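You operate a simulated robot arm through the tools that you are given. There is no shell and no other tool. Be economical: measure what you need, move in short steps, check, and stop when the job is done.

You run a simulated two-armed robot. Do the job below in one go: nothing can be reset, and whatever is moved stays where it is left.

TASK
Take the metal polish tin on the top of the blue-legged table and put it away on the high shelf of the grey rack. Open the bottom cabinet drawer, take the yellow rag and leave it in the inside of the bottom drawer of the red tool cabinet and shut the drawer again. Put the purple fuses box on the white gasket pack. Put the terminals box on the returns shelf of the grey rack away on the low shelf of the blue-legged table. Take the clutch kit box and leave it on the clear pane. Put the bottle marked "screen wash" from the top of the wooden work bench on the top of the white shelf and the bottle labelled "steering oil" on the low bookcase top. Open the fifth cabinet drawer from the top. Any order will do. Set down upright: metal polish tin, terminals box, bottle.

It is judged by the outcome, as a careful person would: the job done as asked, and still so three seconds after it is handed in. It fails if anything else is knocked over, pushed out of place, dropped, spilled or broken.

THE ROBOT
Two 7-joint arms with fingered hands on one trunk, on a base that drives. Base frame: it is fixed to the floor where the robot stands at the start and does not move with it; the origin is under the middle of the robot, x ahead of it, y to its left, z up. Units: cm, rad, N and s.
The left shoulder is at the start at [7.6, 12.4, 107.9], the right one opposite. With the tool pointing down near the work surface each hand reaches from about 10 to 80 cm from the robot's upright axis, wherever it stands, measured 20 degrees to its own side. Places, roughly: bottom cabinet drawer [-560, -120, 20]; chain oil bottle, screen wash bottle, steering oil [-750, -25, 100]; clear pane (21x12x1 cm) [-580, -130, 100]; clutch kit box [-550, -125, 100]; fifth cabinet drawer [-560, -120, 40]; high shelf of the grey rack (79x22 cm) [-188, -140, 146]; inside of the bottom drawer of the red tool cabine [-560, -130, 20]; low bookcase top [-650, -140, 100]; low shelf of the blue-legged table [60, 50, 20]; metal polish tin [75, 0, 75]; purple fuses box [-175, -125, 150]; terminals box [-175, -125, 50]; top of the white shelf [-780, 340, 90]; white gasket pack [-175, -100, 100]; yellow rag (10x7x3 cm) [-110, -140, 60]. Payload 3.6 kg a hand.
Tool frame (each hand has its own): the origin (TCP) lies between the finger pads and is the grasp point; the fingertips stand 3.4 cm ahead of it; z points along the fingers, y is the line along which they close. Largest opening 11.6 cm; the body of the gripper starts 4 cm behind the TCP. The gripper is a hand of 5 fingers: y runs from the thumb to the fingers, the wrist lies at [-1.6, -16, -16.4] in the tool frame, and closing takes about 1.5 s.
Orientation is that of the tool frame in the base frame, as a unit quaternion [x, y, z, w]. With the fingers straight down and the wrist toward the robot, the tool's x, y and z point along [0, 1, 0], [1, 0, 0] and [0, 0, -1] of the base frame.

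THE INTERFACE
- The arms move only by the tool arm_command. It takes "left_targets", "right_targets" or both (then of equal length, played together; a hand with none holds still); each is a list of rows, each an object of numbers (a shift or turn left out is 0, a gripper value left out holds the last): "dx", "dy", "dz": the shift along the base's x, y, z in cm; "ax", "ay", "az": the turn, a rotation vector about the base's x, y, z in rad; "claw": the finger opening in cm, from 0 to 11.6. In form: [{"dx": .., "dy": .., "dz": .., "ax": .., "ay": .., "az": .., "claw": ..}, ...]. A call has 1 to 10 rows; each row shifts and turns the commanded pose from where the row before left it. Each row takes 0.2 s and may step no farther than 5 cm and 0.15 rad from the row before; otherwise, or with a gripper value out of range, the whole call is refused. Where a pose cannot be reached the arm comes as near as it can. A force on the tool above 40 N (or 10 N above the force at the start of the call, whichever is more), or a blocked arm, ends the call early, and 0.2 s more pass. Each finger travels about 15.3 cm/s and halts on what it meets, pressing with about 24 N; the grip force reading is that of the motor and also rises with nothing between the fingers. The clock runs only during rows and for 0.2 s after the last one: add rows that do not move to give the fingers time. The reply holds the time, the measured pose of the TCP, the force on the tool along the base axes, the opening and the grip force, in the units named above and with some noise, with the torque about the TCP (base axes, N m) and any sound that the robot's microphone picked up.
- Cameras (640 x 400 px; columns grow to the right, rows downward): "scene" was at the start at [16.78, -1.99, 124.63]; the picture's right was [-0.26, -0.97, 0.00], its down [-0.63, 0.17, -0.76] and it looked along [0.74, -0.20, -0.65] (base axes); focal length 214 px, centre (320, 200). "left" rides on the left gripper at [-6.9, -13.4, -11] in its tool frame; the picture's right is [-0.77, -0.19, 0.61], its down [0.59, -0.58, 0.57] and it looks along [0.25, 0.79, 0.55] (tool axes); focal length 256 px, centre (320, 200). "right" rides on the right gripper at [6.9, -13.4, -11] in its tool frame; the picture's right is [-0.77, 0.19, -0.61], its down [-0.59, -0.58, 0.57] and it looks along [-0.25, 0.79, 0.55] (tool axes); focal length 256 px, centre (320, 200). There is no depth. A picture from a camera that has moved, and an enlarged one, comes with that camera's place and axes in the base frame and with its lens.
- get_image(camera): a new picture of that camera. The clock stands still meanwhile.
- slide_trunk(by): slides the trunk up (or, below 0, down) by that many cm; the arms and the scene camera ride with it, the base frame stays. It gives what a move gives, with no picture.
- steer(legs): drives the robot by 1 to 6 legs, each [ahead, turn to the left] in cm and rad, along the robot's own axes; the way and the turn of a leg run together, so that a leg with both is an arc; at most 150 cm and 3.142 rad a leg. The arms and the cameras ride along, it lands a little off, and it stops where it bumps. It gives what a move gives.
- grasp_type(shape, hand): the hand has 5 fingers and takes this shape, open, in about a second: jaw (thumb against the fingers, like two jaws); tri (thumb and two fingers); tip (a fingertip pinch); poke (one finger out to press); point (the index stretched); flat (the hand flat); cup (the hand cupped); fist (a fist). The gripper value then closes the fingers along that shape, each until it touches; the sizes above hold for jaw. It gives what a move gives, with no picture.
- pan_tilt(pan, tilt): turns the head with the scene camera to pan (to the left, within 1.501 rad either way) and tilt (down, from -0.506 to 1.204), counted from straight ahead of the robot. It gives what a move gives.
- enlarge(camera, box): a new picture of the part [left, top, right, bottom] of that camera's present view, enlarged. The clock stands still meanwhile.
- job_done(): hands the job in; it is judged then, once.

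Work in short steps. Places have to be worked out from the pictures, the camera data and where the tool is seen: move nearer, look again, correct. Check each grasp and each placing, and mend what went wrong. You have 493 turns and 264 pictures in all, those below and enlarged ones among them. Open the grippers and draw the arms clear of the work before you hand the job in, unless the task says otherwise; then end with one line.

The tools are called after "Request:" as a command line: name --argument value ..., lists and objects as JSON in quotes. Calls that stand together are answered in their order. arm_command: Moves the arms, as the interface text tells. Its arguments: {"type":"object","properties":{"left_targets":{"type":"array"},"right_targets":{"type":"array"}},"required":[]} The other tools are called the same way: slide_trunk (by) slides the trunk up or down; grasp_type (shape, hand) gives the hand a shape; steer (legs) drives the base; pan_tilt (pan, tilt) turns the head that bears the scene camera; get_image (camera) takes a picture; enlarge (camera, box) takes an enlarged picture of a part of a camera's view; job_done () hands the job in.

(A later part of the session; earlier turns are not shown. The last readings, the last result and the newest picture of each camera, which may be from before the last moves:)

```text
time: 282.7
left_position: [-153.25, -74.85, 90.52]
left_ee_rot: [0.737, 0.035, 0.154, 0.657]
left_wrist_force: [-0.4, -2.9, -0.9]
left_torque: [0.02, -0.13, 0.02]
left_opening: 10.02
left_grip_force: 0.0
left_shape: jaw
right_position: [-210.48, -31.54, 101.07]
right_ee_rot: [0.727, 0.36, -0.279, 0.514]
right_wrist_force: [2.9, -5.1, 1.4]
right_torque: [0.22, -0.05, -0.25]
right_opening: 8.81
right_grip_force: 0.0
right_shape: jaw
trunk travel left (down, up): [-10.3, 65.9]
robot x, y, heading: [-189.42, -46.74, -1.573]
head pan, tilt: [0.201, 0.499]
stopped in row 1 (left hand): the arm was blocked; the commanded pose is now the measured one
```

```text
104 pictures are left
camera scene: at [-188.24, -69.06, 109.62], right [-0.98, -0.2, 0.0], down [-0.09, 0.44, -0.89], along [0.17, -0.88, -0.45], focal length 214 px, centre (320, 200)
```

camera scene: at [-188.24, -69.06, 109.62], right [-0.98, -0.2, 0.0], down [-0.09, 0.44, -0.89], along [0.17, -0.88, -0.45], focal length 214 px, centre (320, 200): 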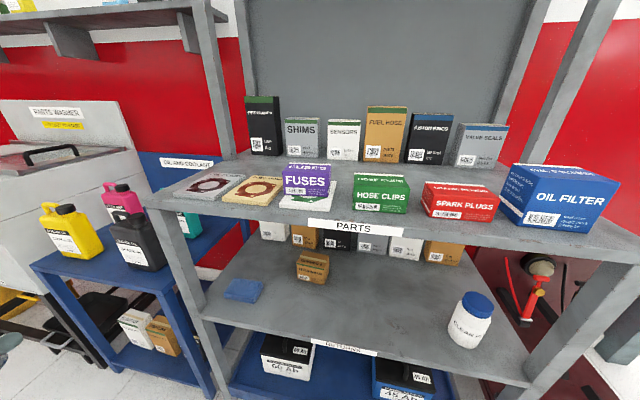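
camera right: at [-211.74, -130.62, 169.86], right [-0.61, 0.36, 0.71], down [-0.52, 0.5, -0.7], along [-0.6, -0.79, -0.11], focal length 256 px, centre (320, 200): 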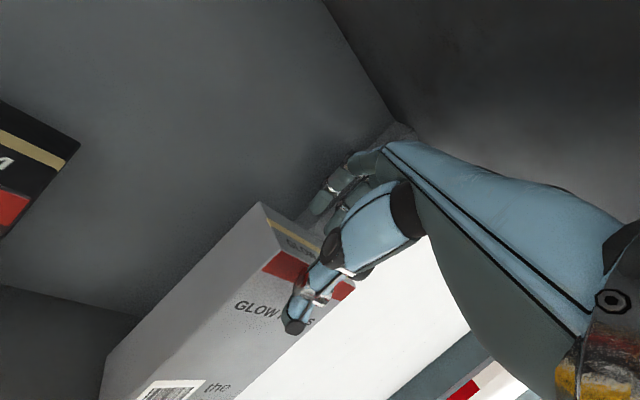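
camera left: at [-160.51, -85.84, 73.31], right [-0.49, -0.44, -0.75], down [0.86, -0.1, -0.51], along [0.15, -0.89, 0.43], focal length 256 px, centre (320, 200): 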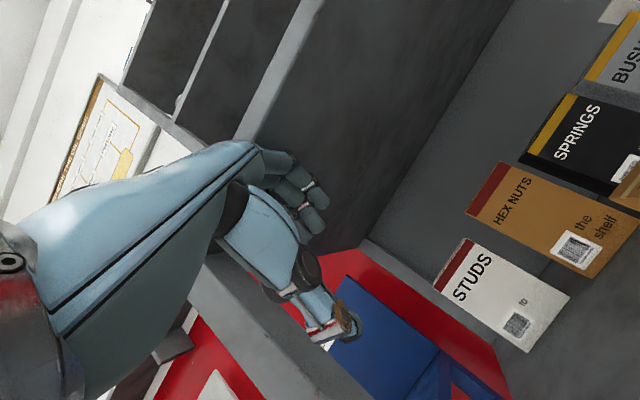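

Free and nothing displaced. Let it settle, then check the arms.

Request:
pan_tilt --pan 0.9 --tilt 0.6

Request:
pan_tilt --pan 0.6 --tilt 0.6

Request:
get_image --camera "scene"

```text
time: 283.7
left_position: [-153.08, -78.0, 89.52]
left_ee_rot: [0.761, 0.041, 0.161, 0.627]
left_wrist_force: [0.3, -1.4, -0.1]
left_torque: [0.1, -0.02, -0.05]
left_opening: 10.01
left_grip_force: 0.1
left_shape: jaw
right_position: [-210.16, -32.98, 101.76]
right_ee_rot: [0.743, 0.352, -0.271, 0.5]
right_wrist_force: [2.0, -3.0, 1.7]
right_torque: [0.18, -0.02, -0.22]
right_opening: 8.81
right_grip_force: 0.0
right_shape: jaw
trunk travel left (down, up): [-10.3, 65.9]
robot x, y, heading: [-189.72, -46.39, -1.575]
head pan, tilt: [0.901, 0.6]
```

```text
time: 284.5
left_position: [-152.89, -81.7, 87.37]
left_ee_rot: [0.783, 0.035, 0.163, 0.599]
left_wrist_force: [-0.5, -0.7, -0.9]
left_torque: [-0.01, -0.04, 0.0]
left_opening: 9.99
left_grip_force: 0.2
left_shape: jaw
right_position: [-209.36, -37.63, 101.66]
right_ee_rot: [0.766, 0.328, -0.279, 0.477]
right_wrist_force: [-0.1, -1.2, 0.0]
right_torque: [0.01, 0.03, 0.01]
right_opening: 8.81
right_grip_force: 0.1
right_shape: jaw
trunk travel left (down, up): [-10.3, 65.9]
robot x, y, heading: [-189.7, -47.24, -1.581]
head pan, tilt: [0.6, 0.6]
```

```text
103 pictures are left
camera scene: at [-184.77, -71.57, 107.29], right [-0.83, -0.56, 0.0], down [-0.32, 0.47, -0.82], along [0.46, -0.68, -0.57], focal length 214 px, centre (320, 200)
```

scene: 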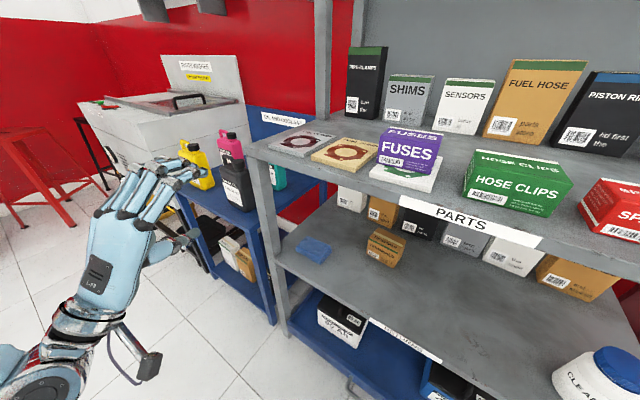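

Back the base to y≈-33 to redo the approach with smaller drive steps.

Request:
steer --legs '[[-14, 0]]'

Request:
pan_tilt --pan 0.3 --tilt 0.55

Request:
arm_command --left_targets '[{"ax": 0.13, "dx": -1, "dy": -1}, {"ax": 0.13, "dx": -2}, {"ax": 0.13, "dx": -2}, {"ax": 0.13, "ay": -0.06, "dx": -2}, {"ax": 0.13, "ay": -0.06, "dx": -2, "dy": -2}, {"ay": -0.06, "ax": 0.1, "dx": -2, "dy": -3}, {"ay": -0.06, "dx": -2, "dy": -3}]' --right_targets '[{"ax": 0.1, "az": -0.08, "dy": -3}, {"ax": 0.1, "az": -0.08, "dy": -4}, {"ax": 0.1, "az": -0.08, "dy": -4}, {"ax": 0.1, "az": -0.08, "dy": -4}, {"ax": 0.1, "az": -0.08, "dy": -4}, {"ax": 0.1, "az": -0.08, "dy": -4}, {"ax": 0.1, "az": -0.08, "dy": -4}]'

```text
time: 285.9
left_position: [-152.67, -67.64, 87.46]
left_ee_rot: [0.782, 0.037, 0.163, 0.6]
left_wrist_force: [-4.2, 0.8, 3.8]
left_torque: [0.33, 0.06, 0.36]
left_opening: 10.02
left_grip_force: 0.0
left_shape: jaw
right_position: [-209.18, -23.85, 101.66]
right_ee_rot: [0.766, 0.327, -0.279, 0.477]
right_wrist_force: [-0.8, 3.3, 0.3]
right_torque: [-0.04, 0.03, -0.08]
right_opening: 8.79
right_grip_force: 0.1
right_shape: jaw
trunk travel left (down, up): [-10.3, 65.9]
robot x, y, heading: [-189.53, -32.8, -1.578]
head pan, tilt: [0.6, 0.6]
```

```text
time: 286.7
left_position: [-152.72, -67.56, 87.5]
left_ee_rot: [0.782, 0.037, 0.165, 0.6]
left_wrist_force: [-0.2, 0.4, -0.3]
left_torque: [0.02, -0.01, 0.02]
left_opening: 10.01
left_grip_force: 0.0
left_shape: jaw
right_position: [-209.19, -23.69, 101.7]
right_ee_rot: [0.765, 0.327, -0.28, 0.478]
right_wrist_force: [-0.4, -0.5, 0.3]
right_torque: [0.0, -0.01, -0.03]
right_opening: 8.79
right_grip_force: 0.2
right_shape: jaw
trunk travel left (down, up): [-10.3, 65.9]
robot x, y, heading: [-189.48, -33.22, -1.576]
head pan, tilt: [0.3, 0.55]
```

```text
time: 288.3
left_position: [-148.59, -77.94, 77.77]
left_ee_rot: [0.921, -0.073, 0.272, 0.268]
left_wrist_force: [0.0, -0.1, 0.5]
left_torque: [0.0, 0.01, 0.02]
left_opening: 10.01
left_grip_force: 0.0
left_shape: jaw
left hand out of reach, approached as far as the arm can: row 1, 2, 3, 4, 5, 6, 7
right_position: [-208.41, -52.0, 101.86]
right_ee_rot: [0.941, 0.181, -0.269, 0.094]
right_wrist_force: [8.4, 15.9, 13.8]
right_torque: [1.16, 0.29, -0.93]
right_opening: 9.19
right_grip_force: 0.0
right_shape: jaw
right hand out of reach, approached as far as the arm can: row 1
trunk travel left (down, up): [-10.3, 65.9]
robot x, y, heading: [-189.17, -32.85, -1.578]
head pan, tilt: [0.3, 0.55]
```

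Raise the trunk 18 to untangle, then re-home both arms.

Request:
slide_trunk --by 18

Request:
arm_command --left_targets '[{"dy": -4, "dz": 2, "dx": 0.5}, {"dy": -4, "dz": 2, "ax": 0.08}, {"dy": -4, "dz": 2, "ax": 0.08, "ay": -0.1}, {"dy": -3, "dz": 2, "ax": 0.08, "ay": -0.1}, {"dz": 2, "ax": 0.08, "ay": -0.1}, {"ax": 0.05, "ay": -0.1}, {"ay": -0.1}]' --right_targets '[{"dy": -4, "dx": -2}, {"dy": -4, "ay": -0.1}, {"dy": -4, "ay": -0.1}, {"dy": -4, "ay": -0.1, "az": -0.1}, {"ay": -0.1, "az": -0.1}, {"az": -0.1, "ax": 0.08, "ay": -0.05}, {"ax": 0.08, "ay": -0.05}]'

Request:
get_image --camera "scene"

```text
time: 288.7
left_position: [-148.46, -77.88, 78.91]
left_ee_rot: [0.92, -0.071, 0.272, 0.271]
left_wrist_force: [-0.1, -0.5, 0.4]
left_torque: [0.01, 0.01, 0.0]
left_opening: 10.0
left_grip_force: 0.2
left_shape: jaw
right_position: [-208.37, -51.7, 102.92]
right_ee_rot: [0.941, 0.183, -0.268, 0.1]
right_wrist_force: [8.0, 10.9, 15.1]
right_torque: [1.09, 0.34, -0.77]
right_opening: 9.18
right_grip_force: 0.0
right_shape: jaw
trunk travel left (down, up): [-11.3, 65.0]
robot x, y, heading: [-189.49, -33.02, -1.577]
head pan, tilt: [0.3, 0.55]
stopped: the force on the tool passed its limit at 43 N (the readings are from after the stop); the commanded pose is now the measured one
```

```text
time: 289.0
left_position: [-148.33, -79.05, 79.48]
left_ee_rot: [0.921, -0.072, 0.272, 0.27]
left_wrist_force: [0.2, -0.3, -0.5]
left_torque: [-0.02, 0.05, 0.03]
left_opening: 9.97
left_grip_force: 0.0
left_shape: jaw
right_position: [-208.9, -52.86, 103.01]
right_ee_rot: [0.941, 0.185, -0.263, 0.102]
right_wrist_force: [0.7, 1.3, 3.2]
right_torque: [0.14, 0.04, -0.1]
right_opening: 8.89
right_grip_force: 0.0
right_shape: jaw
trunk travel left (down, up): [-11.3, 65.0]
robot x, y, heading: [-189.65, -32.99, -1.577]
head pan, tilt: [0.3, 0.55]
stopped in row 1 (right hand): the force on the tool passed its limit at 57 N (the readings are from after the stop); the commanded pose is now the measured one
```

```text
102 pictures are left
camera scene: at [-186.98, -58.22, 108.86], right [-0.96, -0.29, 0.0], down [-0.15, 0.5, -0.85], along [0.25, -0.82, -0.52], focal length 214 px, centre (320, 200)
```

scene: 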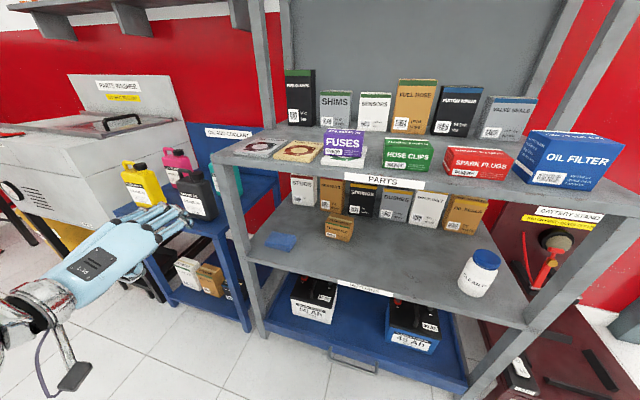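

Request:
arm_command --right_targets '[{"dx": -3}, {"dx": -3, "dy": -2}, {"dx": -2, "dy": -4}, {"dy": -4, "ay": -0.1}, {"dy": -4, "ay": -0.1}, {"dy": -4, "ay": -0.1, "az": -0.1}, {"dy": -3, "ay": -0.1, "az": -0.1}, {"ay": -0.1, "az": -0.08}, {"ax": 0.08}, {"ax": 0.08}]'

Request:
slide_trunk --by 10

```text
time: 289.4
left_position: [-148.26, -79.05, 79.5]
left_ee_rot: [0.921, -0.072, 0.272, 0.27]
left_wrist_force: [-0.6, -0.6, 0.7]
left_torque: [-0.04, 0.01, 0.0]
left_opening: 10.01
left_grip_force: 0.2
left_shape: jaw
right_position: [-209.61, -52.85, 103.32]
right_ee_rot: [0.943, 0.187, -0.253, 0.11]
right_wrist_force: [1.9, 0.0, 1.4]
right_torque: [0.02, -0.02, -0.08]
right_opening: 8.75
right_grip_force: 0.0
right_shape: jaw
trunk travel left (down, up): [-11.3, 65.0]
robot x, y, heading: [-189.34, -33.05, -1.576]
head pan, tilt: [0.3, 0.55]
stopped in row 1 (right hand): the force on the tool passed its limit at 70 N (the readings are from after the stop); the commanded pose is now the measured one
```

```text
time: 290.7
left_position: [-148.33, -79.1, 89.43]
left_ee_rot: [0.921, -0.073, 0.271, 0.269]
left_wrist_force: [0.2, -0.2, -0.2]
left_torque: [0.03, -0.01, 0.02]
left_opening: 10.02
left_grip_force: 0.1
left_shape: jaw
right_position: [-209.7, -52.9, 113.29]
right_ee_rot: [0.943, 0.187, -0.254, 0.109]
right_wrist_force: [0.8, 0.2, -0.3]
right_torque: [-0.02, 0.0, 0.0]
right_opening: 8.79
right_grip_force: 0.0
right_shape: jaw
trunk travel left (down, up): [-21.3, 55.0]
robot x, y, heading: [-189.42, -33.09, -1.583]
head pan, tilt: [0.3, 0.55]
```

Request:
pan_tilt --pan -0.7 --tilt 0.9

Request:
get_image --camera "scene"

```text
time: 292.0
left_position: [-148.37, -78.93, 89.64]
left_ee_rot: [0.921, -0.072, 0.272, 0.27]
left_wrist_force: [-0.8, -0.1, -0.3]
left_torque: [0.02, 0.02, 0.01]
left_opening: 10.01
left_grip_force: 0.1
left_shape: jaw
right_position: [-209.65, -52.85, 113.39]
right_ee_rot: [0.943, 0.187, -0.253, 0.109]
right_wrist_force: [-0.5, 0.3, 0.5]
right_torque: [-0.01, -0.01, 0.0]
right_opening: 8.81
right_grip_force: 0.1
right_shape: jaw
trunk travel left (down, up): [-21.3, 55.0]
robot x, y, heading: [-189.77, -33.22, -1.583]
head pan, tilt: [-0.7, 0.901]
```

```text
101 pictures are left
camera scene: at [-194.43, -49.92, 116.59], right [-0.76, 0.65, 0.0], down [0.51, 0.6, -0.62], along [-0.4, -0.47, -0.78], focal length 214 px, centre (320, 200)
```

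scene: 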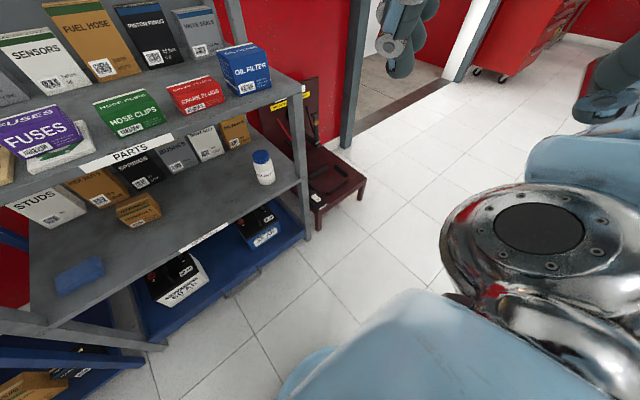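

The right hand is beside the head. Move it forward first, slowly.

Request:
arm_command --right_targets '[{"dy": -2}, {"dy": -3}, {"dy": -4}, {"dy": -4}, {"dy": -4}, {"dx": -2, "dy": -4, "ay": -0.1}, {"dx": -2, "dy": -2, "ay": -0.1}, {"ay": -0.12, "az": -0.08}, {"ay": -0.1, "az": -0.1}, {"az": -0.1}]'

```text
time: 294.2
left_position: [-148.27, -78.95, 89.54]
left_ee_rot: [0.921, -0.072, 0.273, 0.27]
left_wrist_force: [0.3, -0.4, 0.1]
left_torque: [-0.01, 0.01, -0.01]
left_opening: 10.01
left_grip_force: 0.1
left_shape: jaw
right_position: [-213.55, -75.82, 113.41]
right_ee_rot: [0.989, 0.023, -0.068, 0.13]
right_wrist_force: [0.3, -0.6, -0.6]
right_torque: [-0.02, 0.02, 0.01]
right_opening: 8.8
right_grip_force: 0.0
right_shape: jaw
trunk travel left (down, up): [-21.3, 55.0]
robot x, y, heading: [-189.56, -33.04, -1.582]
head pan, tilt: [-0.7, 0.901]
```

Right arm is home. Now fix the left hand's roll and bring it to (-172,-91).

Request:
arm_command --left_targets '[{"dx": -2, "dy": -2, "ay": 0.08}, {"dx": -2.5, "dy": -2, "ay": 0.08}, {"dx": -2.5, "dy": -2, "ay": 0.08}, {"dx": -2.5, "dy": -2, "ay": 0.08}, {"dx": -2.5, "dy": -2, "ay": 0.08}, {"dx": -2.5, "dy": -1, "ay": 0.08, "az": -0.03}, {"dx": -2.5, "az": -0.03}, {"dx": -2.5, "az": -0.03}, {"dx": -2.5, "az": -0.03}]'

Request:
pan_tilt --pan 0.3 --tilt 0.6

Request:
get_image --camera "scene"

```text
time: 296.2
left_position: [-170.49, -89.97, 89.55]
left_ee_rot: [0.957, -0.064, 0.029, 0.282]
left_wrist_force: [-0.6, 0.4, -0.6]
left_torque: [-0.04, -0.01, -0.01]
left_opening: 9.98
left_grip_force: 0.1
left_shape: jaw
right_position: [-213.67, -75.93, 113.26]
right_ee_rot: [0.989, 0.023, -0.069, 0.129]
right_wrist_force: [-0.5, 0.1, 0.1]
right_torque: [0.01, -0.02, 0.01]
right_opening: 8.81
right_grip_force: 0.1
right_shape: jaw
trunk travel left (down, up): [-21.3, 55.0]
robot x, y, heading: [-189.56, -33.03, -1.581]
head pan, tilt: [-0.7, 0.901]
```

```text
time: 297.4
left_position: [-170.42, -90.01, 89.55]
left_ee_rot: [0.957, -0.062, 0.029, 0.282]
left_wrist_force: [-0.5, -0.4, -0.8]
left_torque: [0.0, -0.01, 0.02]
left_opening: 10.01
left_grip_force: 0.1
left_shape: jaw
right_position: [-213.71, -75.88, 113.32]
right_ee_rot: [0.989, 0.023, -0.069, 0.129]
right_wrist_force: [0.4, -0.1, 0.4]
right_torque: [-0.02, -0.02, 0.01]
right_opening: 8.79
right_grip_force: 0.1
right_shape: jaw
trunk travel left (down, up): [-21.3, 55.0]
robot x, y, heading: [-189.81, -32.82, -1.579]
head pan, tilt: [0.3, 0.6]
```

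```text
100 pictures are left
camera scene: at [-187.0, -52.66, 119.06], right [-0.96, -0.29, 0.0], down [-0.16, 0.54, -0.82], along [0.24, -0.79, -0.57], focal length 214 px, centre (320, 200)
```

scene: 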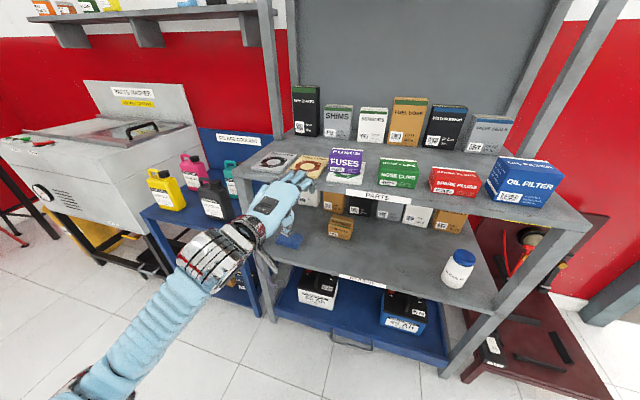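

Lower the trunk 14, then the arm 8 more.

Request:
slide_trunk --by -14

Request:
arm_command --left_targets '[{"dz": -2, "dx": -0.5}, {"dz": -2, "dx": -0.5}, {"dz": -2, "dx": -0.5}, {"dz": -2, "dx": -0.5, "dy": -1}, {"dy": -2, "dx": -0.5}, {"dy": -2, "dx": -0.5}]'

```text
time: 299.1
left_position: [-170.49, -91.88, 67.63]
left_ee_rot: [0.977, -0.065, 0.025, 0.2]
left_wrist_force: [-1.0, -0.6, 0.6]
left_torque: [0.02, -0.01, 0.0]
left_opening: 9.99
left_grip_force: 0.1
left_shape: jaw
right_position: [-213.75, -75.82, 99.37]
right_ee_rot: [0.989, 0.025, -0.07, 0.131]
right_wrist_force: [-0.4, 0.3, 0.1]
right_torque: [0.02, 0.0, 0.01]
right_opening: 8.82
right_grip_force: 0.0
right_shape: jaw
trunk travel left (down, up): [-7.3, 69.0]
robot x, y, heading: [-189.28, -33.08, -1.58]
head pan, tilt: [0.3, 0.6]
```

```text
time: 300.5
left_position: [-173.42, -96.89, 59.7]
left_ee_rot: [0.977, -0.066, 0.025, 0.199]
left_wrist_force: [0.1, -0.8, 0.0]
left_torque: [0.02, -0.01, 0.01]
left_opening: 9.99
left_grip_force: 0.0
left_shape: jaw
right_position: [-213.64, -76.0, 99.31]
right_ee_rot: [0.989, 0.024, -0.069, 0.129]
right_wrist_force: [0.8, -0.3, 0.9]
right_torque: [-0.02, -0.01, 0.02]
right_opening: 8.8
right_grip_force: 0.1
right_shape: jaw
trunk travel left (down, up): [-7.3, 69.0]
robot x, y, heading: [-189.7, -33.19, -1.579]
head pan, tilt: [0.3, 0.6]
```

Request:
arm_command --left_targets '[{"dz": 3}, {"dz": 3}, {"dy": -2, "dx": -0.5}, {"dy": -2, "dx": -0.5}, {"dy": -2, "dx": -0.5}, {"dy": -2, "dx": -0.5}, {"dy": -2}]'

Request:
steer --legs '[[5, 0]]'

Request:
pan_tilt --pan 0.25 --tilt 0.6

```text
time: 302.1
left_position: [-175.47, -106.97, 65.35]
left_ee_rot: [0.977, -0.065, 0.024, 0.2]
left_wrist_force: [-0.1, -0.5, -0.1]
left_torque: [-0.02, -0.04, -0.01]
left_opening: 10.01
left_grip_force: 0.0
left_shape: jaw
right_position: [-213.6, -76.04, 99.32]
right_ee_rot: [0.989, 0.024, -0.068, 0.129]
right_wrist_force: [0.2, 0.9, 0.4]
right_torque: [0.01, 0.0, -0.02]
right_opening: 8.79
right_grip_force: 0.0
right_shape: jaw
trunk travel left (down, up): [-7.3, 69.0]
robot x, y, heading: [-189.6, -32.97, -1.586]
head pan, tilt: [0.3, 0.6]
```

```text
time: 303.6
left_position: [-172.8, -102.47, 67.88]
left_ee_rot: [0.978, -0.034, 0.042, 0.201]
left_wrist_force: [-2.8, -1.2, -1.2]
left_torque: [0.04, -0.08, 0.07]
left_opening: 10.0
left_grip_force: 0.0
left_shape: jaw
right_position: [-212.42, -65.8, 106.67]
right_ee_rot: [0.934, 0.024, -0.034, 0.355]
right_wrist_force: [0.5, -3.4, 12.2]
right_torque: [0.9, 0.15, 0.21]
right_opening: 8.83
right_grip_force: 0.1
right_shape: jaw
trunk travel left (down, up): [-7.3, 69.0]
robot x, y, heading: [-189.35, -37.42, -1.578]
head pan, tilt: [0.3, 0.6]
stopped in leg 1: the robot was blocked; the commanded pose is now the measured one
```

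```text
time: 304.2
left_position: [-172.88, -104.91, 67.26]
left_ee_rot: [0.979, -0.039, 0.038, 0.199]
left_wrist_force: [-1.1, 3.1, 2.8]
left_torque: [0.03, -0.08, 0.08]
left_opening: 9.98
left_grip_force: 0.1
left_shape: jaw
right_position: [-213.76, -71.13, 104.63]
right_ee_rot: [0.959, -0.008, -0.058, 0.277]
right_wrist_force: [-3.3, -23.0, 0.6]
right_torque: [1.31, -0.15, 0.04]
right_opening: 8.8
right_grip_force: 0.0
right_shape: jaw
trunk travel left (down, up): [-7.3, 69.0]
robot x, y, heading: [-189.77, -38.19, -1.578]
head pan, tilt: [0.25, 0.6]
```

Now give the right hand more room and extend the left toward the box.

Request:
arm_command --right_targets '[{"dy": -2, "dx": -1}, {"dy": -3, "dx": -1}, {"dy": -3, "dx": -1, "ax": 0.08}, {"dy": -3, "ax": 0.08}, {"ax": 0.08}, {"ax": 0.08}]' --left_targets '[{"dx": -0.6, "dy": -2}, {"dx": -0.6, "dy": -2}, {"dx": -0.6, "dy": -2}, {"dx": -0.6, "dy": -1.5}, {"dx": -0.4, "dy": -1}, {}]'

Request:
get_image --camera "left"

```text
time: 304.5
left_position: [-173.4, -103.23, 69.25]
left_ee_rot: [0.975, -0.04, 0.037, 0.216]
left_wrist_force: [-0.1, 0.2, -0.9]
left_torque: [-0.05, 0.02, -0.04]
left_opening: 10.01
left_grip_force: 0.1
left_shape: jaw
right_position: [-213.75, -67.18, 105.2]
right_ee_rot: [0.954, 0.0, -0.054, 0.295]
right_wrist_force: [-0.1, 1.3, 0.1]
right_torque: [-0.07, -0.06, 0.0]
right_opening: 8.79
right_grip_force: 0.1
right_shape: jaw
right hand out of reach, approached as far as the arm can: row 1
trunk travel left (down, up): [-7.3, 69.0]
robot x, y, heading: [-189.42, -38.29, -1.579]
head pan, tilt: [0.25, 0.6]
stopped in row 1 (right hand): the arm was blocked; the commanded pose is now the measured one
```

```text
99 pictures are left
camera left: at [-179.64, -86.09, 72.99], right [-0.71, -0.04, -0.7], down [0.67, 0.24, -0.7], along [0.2, -0.97, -0.14], focal length 256 px, centre (320, 200)
```

left: 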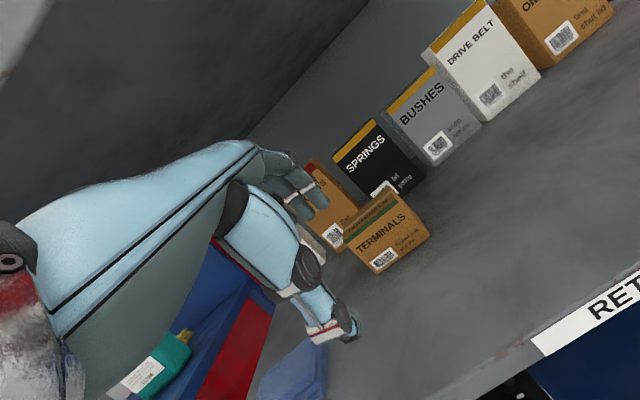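

Request:
arm_command --left_targets '[{"dx": -0.6, "dy": -2}, {"dx": -0.6, "dy": -2}, {"dx": -0.6, "dy": -2}, {"dx": -0.6, "dy": -2}, {"dx": -0.4, "dy": -2}, {"dy": -2}, {"dy": -2}]'

Request:
get_image --camera "left"

```text
time: 306.1
left_position: [-176.27, -118.26, 68.49]
left_ee_rot: [0.976, -0.041, 0.037, 0.21]
left_wrist_force: [0.1, 0.4, -0.8]
left_torque: [-0.01, 0.01, -0.01]
left_opening: 10.01
left_grip_force: 0.1
left_shape: jaw
right_position: [-213.97, -68.59, 104.86]
right_ee_rot: [0.956, -0.008, -0.056, 0.287]
right_wrist_force: [-0.1, 0.0, 0.9]
right_torque: [-0.02, -0.03, 0.02]
right_opening: 8.78
right_grip_force: 0.0
right_shape: jaw
trunk travel left (down, up): [-7.3, 69.0]
robot x, y, heading: [-189.58, -38.28, -1.579]
head pan, tilt: [0.25, 0.6]
```

```text
98 pictures are left
camera left: at [-182.52, -101.13, 72.42], right [-0.71, -0.03, -0.7], down [0.67, 0.25, -0.69], along [0.2, -0.97, -0.16], focal length 256 px, centre (320, 200)
```

left: 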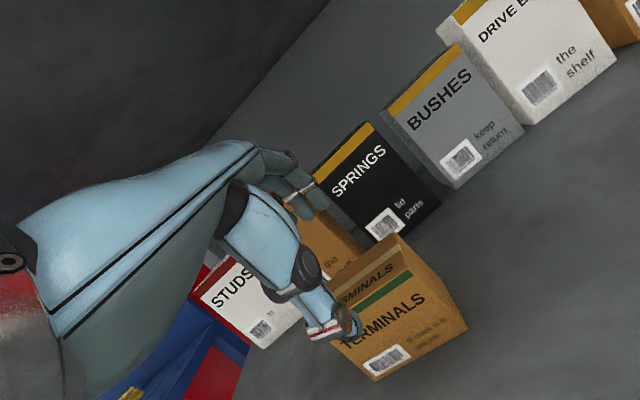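

Box: centre ≈(-175.4,-122.2), z 54–59.5, depth 6.5. I need the hand nearly vertical: reduce the pitch while lowering and centring, fully open.

Request:
arm_command --left_targets '[{"claw": 11.6, "dx": 0.4, "dy": -1}, {"dz": -1, "ax": 0.08, "dy": -1, "dx": 0.3}, {"dz": -1.5, "ax": 0.08, "dy": -1}, {"dz": -1.5, "ax": 0.08, "dy": -0.6}, {"dz": -1.5, "ax": 0.08}]'

Request:
get_image --camera "left"

```text
time: 307.3
left_position: [-175.42, -121.87, 62.86]
left_ee_rot: [0.997, -0.047, 0.03, 0.051]
left_wrist_force: [-0.2, -0.5, 1.0]
left_torque: [0.0, -0.01, 0.0]
left_opening: 11.59
left_grip_force: 0.1
left_shape: jaw
right_position: [-213.89, -68.73, 104.82]
right_ee_rot: [0.957, -0.007, -0.055, 0.286]
right_wrist_force: [-0.2, 0.6, -0.7]
right_torque: [-0.02, 0.0, 0.02]
right_opening: 8.8
right_grip_force: 0.1
right_shape: jaw
trunk travel left (down, up): [-7.3, 69.0]
robot x, y, heading: [-189.65, -38.28, -1.579]
head pan, tilt: [0.25, 0.6]
```

```text
97 pictures are left
camera left: at [-181.72, -106.86, 72.05], right [-0.71, 0.19, -0.68], down [0.67, 0.46, -0.58], along [0.2, -0.87, -0.45], focal length 256 px, centre (320, 200)
```

left: 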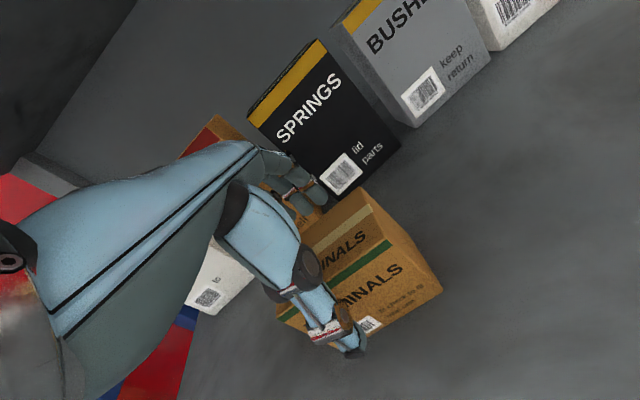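

Centre y adjust -0.6 and lower to z≈58.5.

Request:
arm_command --left_targets '[{"dz": -1.5, "dy": -0.5}, {"dz": -1.5}, {"dz": -1.2}]'

Request:
arm_command --left_targets '[{"claw": 7}, {"claw": 5}, {"claw": 4}, {}, {}, {}, {}]'

Request:
get_image --camera "left"

```text
time: 308.1
left_position: [-175.43, -122.74, 60.62]
left_ee_rot: [0.996, -0.045, 0.029, 0.069]
left_wrist_force: [-1.6, 5.7, 19.2]
left_torque: [0.81, 0.03, 0.01]
left_opening: 11.6
left_grip_force: 0.1
left_shape: jaw
right_position: [-213.99, -68.35, 104.94]
right_ee_rot: [0.956, -0.006, -0.055, 0.288]
right_wrist_force: [-0.6, 0.4, -0.2]
right_torque: [-0.01, 0.02, -0.01]
right_opening: 8.78
right_grip_force: 0.0
right_shape: jaw
trunk travel left (down, up): [-7.3, 69.0]
robot x, y, heading: [-189.65, -38.22, -1.575]
head pan, tilt: [0.25, 0.6]
stopped in row 3 (left hand): the force on the tool passed its limit at 45 N (the readings are from after the stop); the commanded pose is now the measured one
```

```text
time: 309.7
left_position: [-175.4, -122.72, 60.0]
left_ee_rot: [0.997, -0.045, 0.028, 0.061]
left_wrist_force: [-0.6, -0.2, -1.0]
left_torque: [0.01, -0.01, 0.01]
left_opening: 6.48
left_grip_force: 24.3
left_shape: jaw
right_position: [-213.19, -68.82, 105.08]
right_ee_rot: [0.955, 0.012, -0.05, 0.293]
right_wrist_force: [-0.5, 0.9, 0.3]
right_torque: [0.01, -0.01, 0.0]
right_opening: 8.79
right_grip_force: 0.0
right_shape: jaw
trunk travel left (down, up): [-7.3, 69.0]
robot x, y, heading: [-189.36, -38.51, -1.579]
head pan, tilt: [0.25, 0.6]
```

```text
96 pictures are left
camera left: at [-181.66, -107.61, 68.84], right [-0.71, 0.17, -0.68], down [0.67, 0.45, -0.59], along [0.2, -0.88, -0.44], focal length 256 px, centre (320, 200)
```

left: 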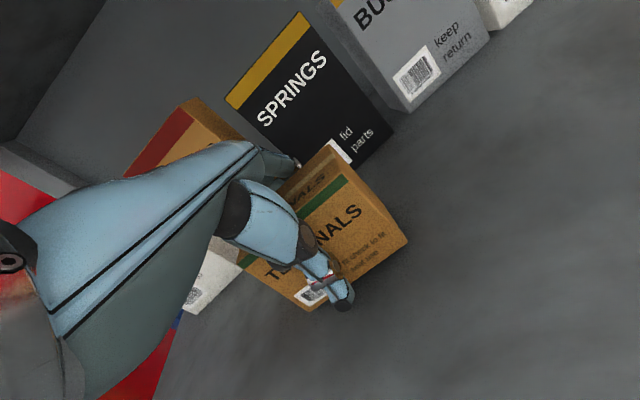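

Gripped (6.5 cm). Lift 2 cm and pull straight out.

Request:
arm_command --left_targets '[{"dz": 1}, {"dz": 1}, {"dy": 3}, {"dy": 4}, {"dy": 4}, {"dy": 4, "dx": 1}, {"dy": 4, "dx": 1}, {"dy": 4, "dx": 1}, {"dy": 3, "dx": 1}]'

Request:
get_image --camera "left"

```text
time: 311.7
left_position: [-171.31, -96.6, 61.99]
left_ee_rot: [0.997, -0.045, 0.029, 0.063]
left_wrist_force: [-0.6, 0.3, -2.3]
left_torque: [0.0, -0.01, 0.01]
left_opening: 6.5
left_grip_force: 24.1
left_shape: jaw
right_position: [-213.98, -68.56, 104.76]
right_ee_rot: [0.956, -0.008, -0.058, 0.286]
right_wrist_force: [0.0, 0.9, -0.8]
right_torque: [0.0, 0.02, -0.02]
right_opening: 8.8
right_grip_force: 0.0
right_shape: jaw
trunk travel left (down, up): [-7.3, 69.0]
robot x, y, heading: [-189.32, -38.44, -1.578]
head pan, tilt: [0.25, 0.6]
```

```text
95 pictures are left
camera left: at [-177.62, -81.49, 70.8], right [-0.71, 0.17, -0.68], down [0.67, 0.45, -0.59], along [0.2, -0.88, -0.44], focal length 256 px, centre (320, 200)
```

left: 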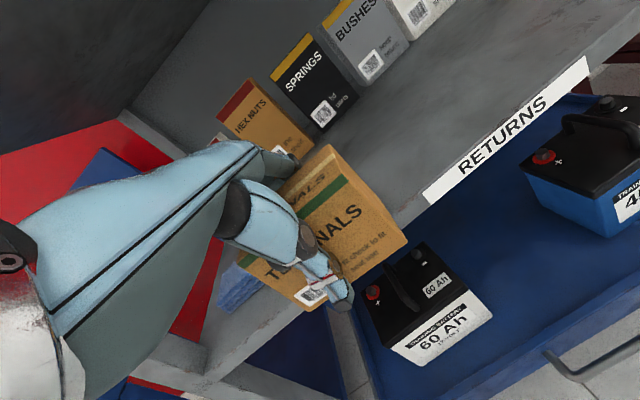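

Box is out. Back off 20 cm.

Request:
steer --legs '[[-18, 0]]'

Request:
slide_trunk --by 14

```text
time: 313.1
left_position: [-171.16, -83.12, 60.59]
left_ee_rot: [0.998, -0.039, 0.012, 0.047]
left_wrist_force: [-1.5, -0.7, -6.2]
left_torque: [-0.12, 0.01, 0.24]
left_opening: 6.46
left_grip_force: 24.1
left_shape: jaw
right_position: [-210.97, -54.03, 103.93]
right_ee_rot: [0.955, 0.063, -0.069, 0.282]
right_wrist_force: [6.4, 2.0, -5.1]
right_torque: [-0.13, 0.31, -0.1]
right_opening: 8.83
right_grip_force: 0.0
right_shape: jaw
trunk travel left (down, up): [-7.3, 69.0]
robot x, y, heading: [-189.09, -24.94, -1.575]
head pan, tilt: [0.25, 0.6]
stopped in leg 1: the robot was blocked; the commanded pose is now the measured one
```

```text
time: 313.4
left_position: [-166.66, -81.38, 54.63]
left_ee_rot: [0.998, 0.01, 0.045, -0.039]
left_wrist_force: [1.5, 0.3, -4.4]
left_torque: [0.0, 0.06, -0.03]
left_opening: 6.44
left_grip_force: 23.9
left_shape: jaw
right_position: [-209.37, -47.69, 103.71]
right_ee_rot: [0.937, 0.094, -0.067, 0.329]
right_wrist_force: [0.0, 0.5, -2.4]
right_torque: [-0.18, 0.02, -0.04]
right_opening: 8.8
right_grip_force: 0.1
right_shape: jaw
trunk travel left (down, up): [-7.5, 68.7]
robot x, y, heading: [-189.64, -24.98, -1.582]
head pan, tilt: [0.25, 0.6]
stopped: the arm was blocked; the commanded pose is now the measured one
```

Request:
pan_tilt --pan -0.6 --tilt 0.6

Request:
pan_tilt --pan 0.4 --tilt 0.7

Request:
slide_trunk --by 16

Request:
get_image --camera "scene"

```text
time: 314.6
left_position: [-169.79, -78.53, 62.25]
left_ee_rot: [0.997, -0.026, 0.03, 0.059]
left_wrist_force: [-0.2, 3.0, -0.2]
left_torque: [-0.11, -0.06, 0.02]
left_opening: 6.44
left_grip_force: 24.3
left_shape: jaw
right_position: [-210.87, -43.7, 105.23]
right_ee_rot: [0.938, 0.059, -0.065, 0.336]
right_wrist_force: [-1.0, 1.5, 0.4]
right_torque: [0.01, -0.01, -0.02]
right_opening: 8.8
right_grip_force: 0.0
right_shape: jaw
trunk travel left (down, up): [-7.5, 68.7]
robot x, y, heading: [-189.16, -24.53, -1.584]
head pan, tilt: [-0.6, 0.6]
```

```text
time: 315.8
left_position: [-170.15, -79.22, 62.3]
left_ee_rot: [0.997, -0.032, 0.028, 0.062]
left_wrist_force: [0.2, 0.3, -2.0]
left_torque: [0.02, 0.01, -0.03]
left_opening: 6.42
left_grip_force: 24.2
left_shape: jaw
right_position: [-211.15, -45.32, 104.99]
right_ee_rot: [0.941, 0.056, -0.067, 0.327]
right_wrist_force: [0.1, 0.0, 1.1]
right_torque: [0.02, -0.01, 0.0]
right_opening: 8.82
right_grip_force: 0.1
right_shape: jaw
trunk travel left (down, up): [-7.5, 68.7]
robot x, y, heading: [-189.53, -24.82, -1.584]
head pan, tilt: [0.4, 0.7]
```

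```text
time: 317.7
left_position: [-170.14, -79.16, 78.28]
left_ee_rot: [0.997, -0.033, 0.029, 0.064]
left_wrist_force: [0.5, -0.8, -1.8]
left_torque: [0.05, 0.0, 0.01]
left_opening: 6.45
left_grip_force: 24.0
left_shape: jaw
right_position: [-211.1, -45.27, 121.07]
right_ee_rot: [0.941, 0.057, -0.066, 0.326]
right_wrist_force: [0.5, -0.2, 0.4]
right_torque: [0.01, 0.01, 0.01]
right_opening: 8.82
right_grip_force: 0.1
right_shape: jaw
trunk travel left (down, up): [-23.5, 52.7]
robot x, y, heading: [-189.35, -24.55, -1.58]
head pan, tilt: [0.4, 0.7]
```

```text
94 pictures are left
camera scene: at [-186.31, -42.83, 120.49], right [-0.93, -0.38, 0.0], down [-0.24, 0.6, -0.76], along [0.29, -0.71, -0.64], focal length 214 px, centre (320, 200)
```

scene: 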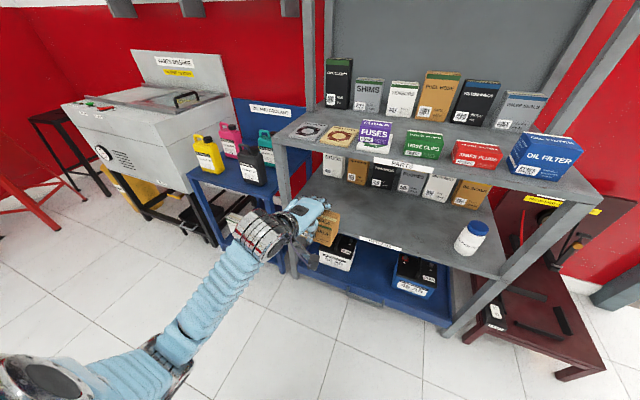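

Stable. Bring the right hand forward to a safe pose, then drive toward the blue table's free low-shelf area (≈[42,54]).

Request:
arm_command --right_targets '[{"dy": -3, "dx": -1}, {"dy": -4, "dx": -1, "ax": 0.1}, {"dy": -4, "ax": 0.1}, {"dy": -4, "ax": 0.1}, {"dy": -4, "ax": 0.1}, {"dy": -4, "ax": 0.1}, {"dy": -4, "ax": 0.08, "ay": -0.06}, {"ay": -0.06, "az": -0.06}]'

Request:
steer --legs '[[0, 1.99]]'

Request:
steer --legs '[[145, 0]]'

```text
time: 319.5
left_position: [-170.21, -79.17, 78.37]
left_ee_rot: [0.997, -0.033, 0.028, 0.065]
left_wrist_force: [0.2, 0.4, -3.0]
left_torque: [0.0, -0.02, -0.01]
left_opening: 6.41
left_grip_force: 23.9
left_shape: jaw
right_position: [-212.76, -71.77, 122.55]
right_ee_rot: [0.998, 0.038, 0.01, 0.047]
right_wrist_force: [0.7, 0.4, 1.1]
right_torque: [0.01, -0.02, -0.01]
right_opening: 8.83
right_grip_force: 0.1
right_shape: jaw
right hand out of reach, approached as far as the arm can: row 1
trunk travel left (down, up): [-23.5, 52.7]
robot x, y, heading: [-189.25, -24.72, -1.577]
head pan, tilt: [0.4, 0.7]
```

```text
time: 320.4
left_position: [-169.31, -78.73, 78.21]
left_ee_rot: [0.997, -0.024, 0.026, 0.062]
left_wrist_force: [0.5, 0.5, -1.7]
left_torque: [0.06, 0.03, 0.01]
left_opening: 6.41
left_grip_force: 23.9
left_shape: jaw
right_position: [-211.68, -72.01, 122.64]
right_ee_rot: [0.997, 0.051, 0.011, 0.051]
right_wrist_force: [-0.2, 0.7, -0.6]
right_torque: [-0.03, 0.0, -0.01]
right_opening: 8.79
right_grip_force: 0.0
right_shape: jaw
trunk travel left (down, up): [-23.5, 52.7]
robot x, y, heading: [-189.32, -24.71, -1.566]
head pan, tilt: [0.4, 0.7]
stopped in leg 1: the robot was blocked; the commanded pose is now the measured one
```

```text
time: 323.1
left_position: [-169.22, -109.26, 77.47]
left_ee_rot: [0.998, -0.025, 0.025, 0.05]
left_wrist_force: [2.3, 13.1, -1.0]
left_torque: [-1.52, 0.39, -0.09]
left_opening: 6.39
left_grip_force: 23.6
left_shape: jaw
right_position: [-211.36, -103.64, 122.51]
right_ee_rot: [0.997, 0.054, 0.011, 0.049]
right_wrist_force: [-0.1, -1.0, 0.9]
right_torque: [-0.01, 0.02, -0.02]
right_opening: 8.82
right_grip_force: 0.2
right_shape: jaw
trunk travel left (down, up): [-23.5, 52.7]
robot x, y, heading: [-189.36, -56.35, -1.558]
head pan, tilt: [0.4, 0.7]
stopped in leg 1: the force on the tool passed its limit at 200 N (the readings are from after the stop); the commanded pose is now the measured one
```

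The turn was refused and the drive went ahead. Back off now and check.

Request:
steer --legs '[[-28, 0]]'

Request:
get_image --camera "scene"

```text
time: 325.0
left_position: [-169.52, -80.96, 77.48]
left_ee_rot: [0.998, -0.025, 0.025, 0.051]
left_wrist_force: [0.6, 0.2, -2.4]
left_torque: [-0.01, -0.02, -0.04]
left_opening: 6.41
left_grip_force: 24.0
left_shape: jaw
right_position: [-211.74, -75.64, 122.56]
right_ee_rot: [0.997, 0.053, 0.012, 0.048]
right_wrist_force: [0.5, -0.2, 0.2]
right_torque: [-0.04, 0.04, 0.02]
right_opening: 8.84
right_grip_force: 0.1
right_shape: jaw
trunk travel left (down, up): [-23.5, 52.7]
robot x, y, heading: [-189.53, -28.31, -1.555]
head pan, tilt: [0.4, 0.7]
```

```text
93 pictures are left
camera scene: at [-186.13, -45.91, 120.52], right [-0.92, -0.4, 0.0], down [-0.26, 0.59, -0.76], along [0.31, -0.7, -0.64], focal length 214 px, centre (320, 200)
```

scene: 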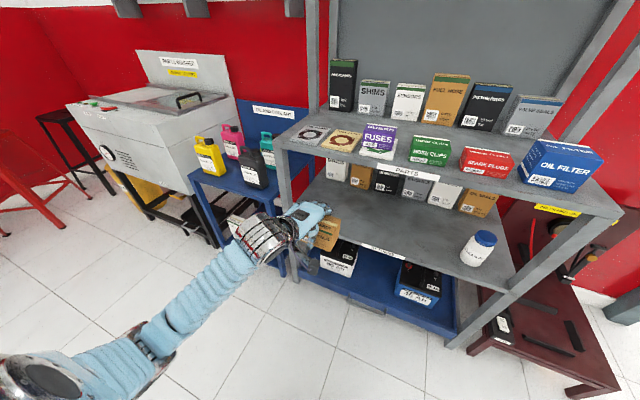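

Nothing seems disturbed and the box is still held. Now turn left only.

Request:
steer --legs '[[0, 1.0]]'

```text
time: 328.0
left_position: [-134.27, -39.89, 77.45]
left_ee_rot: [0.888, 0.456, 0.046, 0.032]
left_wrist_force: [-0.2, 0.4, -2.1]
left_torque: [0.0, 0.0, -0.02]
left_opening: 6.39
left_grip_force: 24.1
left_shape: jaw
right_position: [-161.71, -72.29, 122.48]
right_ee_rot: [0.849, 0.525, 0.034, 0.036]
right_wrist_force: [0.9, -0.2, 0.4]
right_torque: [0.0, 0.04, -0.01]
right_opening: 8.81
right_grip_force: 0.2
right_shape: jaw
trunk travel left (down, up): [-23.5, 52.7]
robot x, y, heading: [-189.8, -28.16, -0.556]
head pan, tilt: [0.4, 0.7]
```

Request:
steer --legs '[[0, 0.97]]'

```text
time: 330.9
left_position: [-149.17, 11.39, 77.42]
left_ee_rot: [0.569, 0.821, 0.055, 0.007]
left_wrist_force: [-0.5, -0.1, -1.4]
left_torque: [0.01, 0.0, -0.02]
left_opening: 6.37
left_grip_force: 24.1
left_shape: jaw
right_position: [-137.42, -29.29, 122.49]
right_ee_rot: [0.502, 0.863, 0.046, 0.016]
right_wrist_force: [-0.1, -0.3, -0.7]
right_torque: [0.0, -0.02, -0.01]
right_opening: 8.83
right_grip_force: 0.0
right_shape: jaw
trunk travel left (down, up): [-23.5, 52.7]
robot x, y, heading: [-189.43, -27.69, 0.423]
head pan, tilt: [0.4, 0.7]
```

Request:
steer --legs '[[148, 0]]'

Request:
pan_tilt --pan 0.0 --tilt 0.8

```text
time: 338.2
left_position: [-14.78, 73.36, 77.48]
left_ee_rot: [0.563, 0.824, 0.055, 0.006]
left_wrist_force: [0.1, -0.5, -2.3]
left_torque: [-0.02, 0.02, -0.01]
left_opening: 6.37
left_grip_force: 23.9
left_shape: jaw
right_position: [-2.69, 32.78, 122.46]
right_ee_rot: [0.497, 0.866, 0.046, 0.016]
right_wrist_force: [0.4, -1.1, 0.0]
right_torque: [-0.04, 0.02, -0.02]
right_opening: 8.82
right_grip_force: 0.0
right_shape: jaw
trunk travel left (down, up): [-23.5, 52.7]
robot x, y, heading: [-55.01, 33.18, 0.437]
head pan, tilt: [0.4, 0.7]
```

```text
time: 339.1
left_position: [-14.78, 73.42, 77.4]
left_ee_rot: [0.563, 0.825, 0.054, 0.006]
left_wrist_force: [-0.2, -0.1, -3.1]
left_torque: [0.0, -0.02, 0.02]
left_opening: 6.36
left_grip_force: 24.6
left_shape: jaw
right_position: [-2.69, 32.76, 122.45]
right_ee_rot: [0.497, 0.867, 0.048, 0.016]
right_wrist_force: [-0.3, 0.2, -0.6]
right_torque: [0.0, -0.02, 0.02]
right_opening: 8.79
right_grip_force: 0.0
right_shape: jaw
trunk travel left (down, up): [-23.5, 52.7]
robot x, y, heading: [-54.91, 33.35, 0.426]
head pan, tilt: [0.0, 0.799]
```

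Now turn to face the table (heading 0) and look.

Request:
steer --legs '[[0, -0.43]]'

Request:
get_image --camera "scene"

```text
time: 340.7
left_position: [-1.89, 53.11, 77.45]
left_ee_rot: [0.726, 0.686, 0.053, 0.017]
left_wrist_force: [-0.1, 0.7, -2.1]
left_torque: [0.01, 0.02, 0.02]
left_opening: 6.38
left_grip_force: 24.0
left_shape: jaw
right_position: [-7.64, 11.07, 122.34]
right_ee_rot: [0.67, 0.741, 0.043, 0.026]
right_wrist_force: [-0.4, -0.1, -0.2]
right_torque: [0.01, 0.0, 0.02]
right_opening: 8.81
right_grip_force: 0.1
right_shape: jaw
trunk travel left (down, up): [-23.5, 52.7]
robot x, y, heading: [-55.17, 33.33, 0.006]
head pan, tilt: [0.0, 0.799]
```

```text
92 pictures are left
camera scene: at [-36.57, 33.68, 119.69], right [0.01, -1.0, 0.0], down [-0.72, 0.0, -0.7], along [0.7, 0.0, -0.72], focal length 214 px, centre (320, 200)
```

scene: 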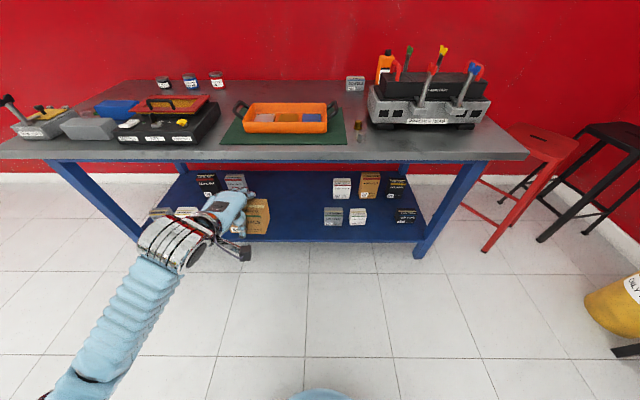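

Low shelf: top ≈ z 23, front edge x≈28; free area ≈(44,48). I lower the trunk here in open space, arm extended.

Request:
slide_trunk --by -18

Request:
arm_command --left_targets '[{"dx": 3, "dz": -1}, {"dx": 3, "dz": -2}, {"dx": 3, "dz": -2}, {"dx": 2, "dz": -3}, {"dz": -3}, {"dz": -3}, {"dz": -2}]'

```text
time: 342.7
left_position: [-2.03, 53.17, 55.36]
left_ee_rot: [0.727, 0.686, 0.016, -0.017]
left_wrist_force: [-0.7, -1.3, -3.3]
left_torque: [0.04, -0.02, -0.02]
left_opening: 6.39
left_grip_force: 23.9
left_shape: jaw
right_position: [-7.77, 11.02, 104.53]
right_ee_rot: [0.67, 0.741, 0.043, 0.026]
right_wrist_force: [0.0, 0.2, -0.2]
right_torque: [0.0, -0.02, 0.02]
right_opening: 8.8
right_grip_force: 0.0
right_shape: jaw
trunk travel left (down, up): [-5.5, 70.7]
robot x, y, heading: [-55.11, 33.97, 0.006]
head pan, tilt: [0.0, 0.799]
```

```text
time: 344.3
left_position: [8.96, 53.24, 39.28]
left_ee_rot: [0.726, 0.687, 0.016, -0.017]
left_wrist_force: [0.6, 0.1, -3.0]
left_torque: [0.07, -0.02, 0.02]
left_opening: 6.32
left_grip_force: 23.6
left_shape: jaw
right_position: [-7.64, 11.03, 104.4]
right_ee_rot: [0.669, 0.741, 0.043, 0.025]
right_wrist_force: [-0.6, -0.3, 0.4]
right_torque: [0.01, 0.0, 0.0]
right_opening: 8.8
right_grip_force: 0.0
right_shape: jaw
trunk travel left (down, up): [-5.5, 70.7]
robot x, y, heading: [-54.79, 33.33, 0.012]
head pan, tilt: [0.0, 0.799]
```

Hand is at (9,53,39). Fix upright tilt (ay -0.12), raise slightly, then drive forward 20.

Request:
arm_command --left_targets '[{"ay": -0.06, "dz": 2}, {"ay": -0.06, "dz": 2}, {}]'

Request:
steer --legs '[[20, 0]]'

```text
time: 345.1
left_position: [8.9, 53.03, 43.19]
left_ee_rot: [0.725, 0.686, 0.059, 0.025]
left_wrist_force: [0.7, -0.6, -3.2]
left_torque: [0.01, 0.01, 0.03]
left_opening: 6.34
left_grip_force: 24.5
left_shape: jaw
right_position: [-7.58, 11.11, 104.41]
right_ee_rot: [0.669, 0.741, 0.043, 0.025]
right_wrist_force: [0.8, -0.4, 0.2]
right_torque: [0.02, 0.02, -0.02]
right_opening: 8.78
right_grip_force: 0.0
right_shape: jaw
trunk travel left (down, up): [-5.5, 70.7]
robot x, y, heading: [-55.05, 33.57, 0.006]
head pan, tilt: [0.0, 0.799]
```

```text
time: 347.1
left_position: [22.94, 55.4, 46.03]
left_ee_rot: [0.707, 0.701, 0.097, 0.026]
left_wrist_force: [1.2, 0.9, -4.1]
left_torque: [0.01, 0.0, 0.03]
left_opening: 6.34
left_grip_force: 23.6
left_shape: jaw
right_position: [1.07, 11.5, 106.28]
right_ee_rot: [0.689, 0.713, 0.115, 0.065]
right_wrist_force: [1.3, 0.7, -0.6]
right_torque: [-0.01, 0.04, -0.03]
right_opening: 8.81
right_grip_force: 0.0
right_shape: jaw
trunk travel left (down, up): [-5.5, 70.7]
robot x, y, heading: [-35.07, 33.27, 0.005]
head pan, tilt: [0.0, 0.799]
stopped in leg 1: the robot was blocked; the commanded pose is now the measured one
```

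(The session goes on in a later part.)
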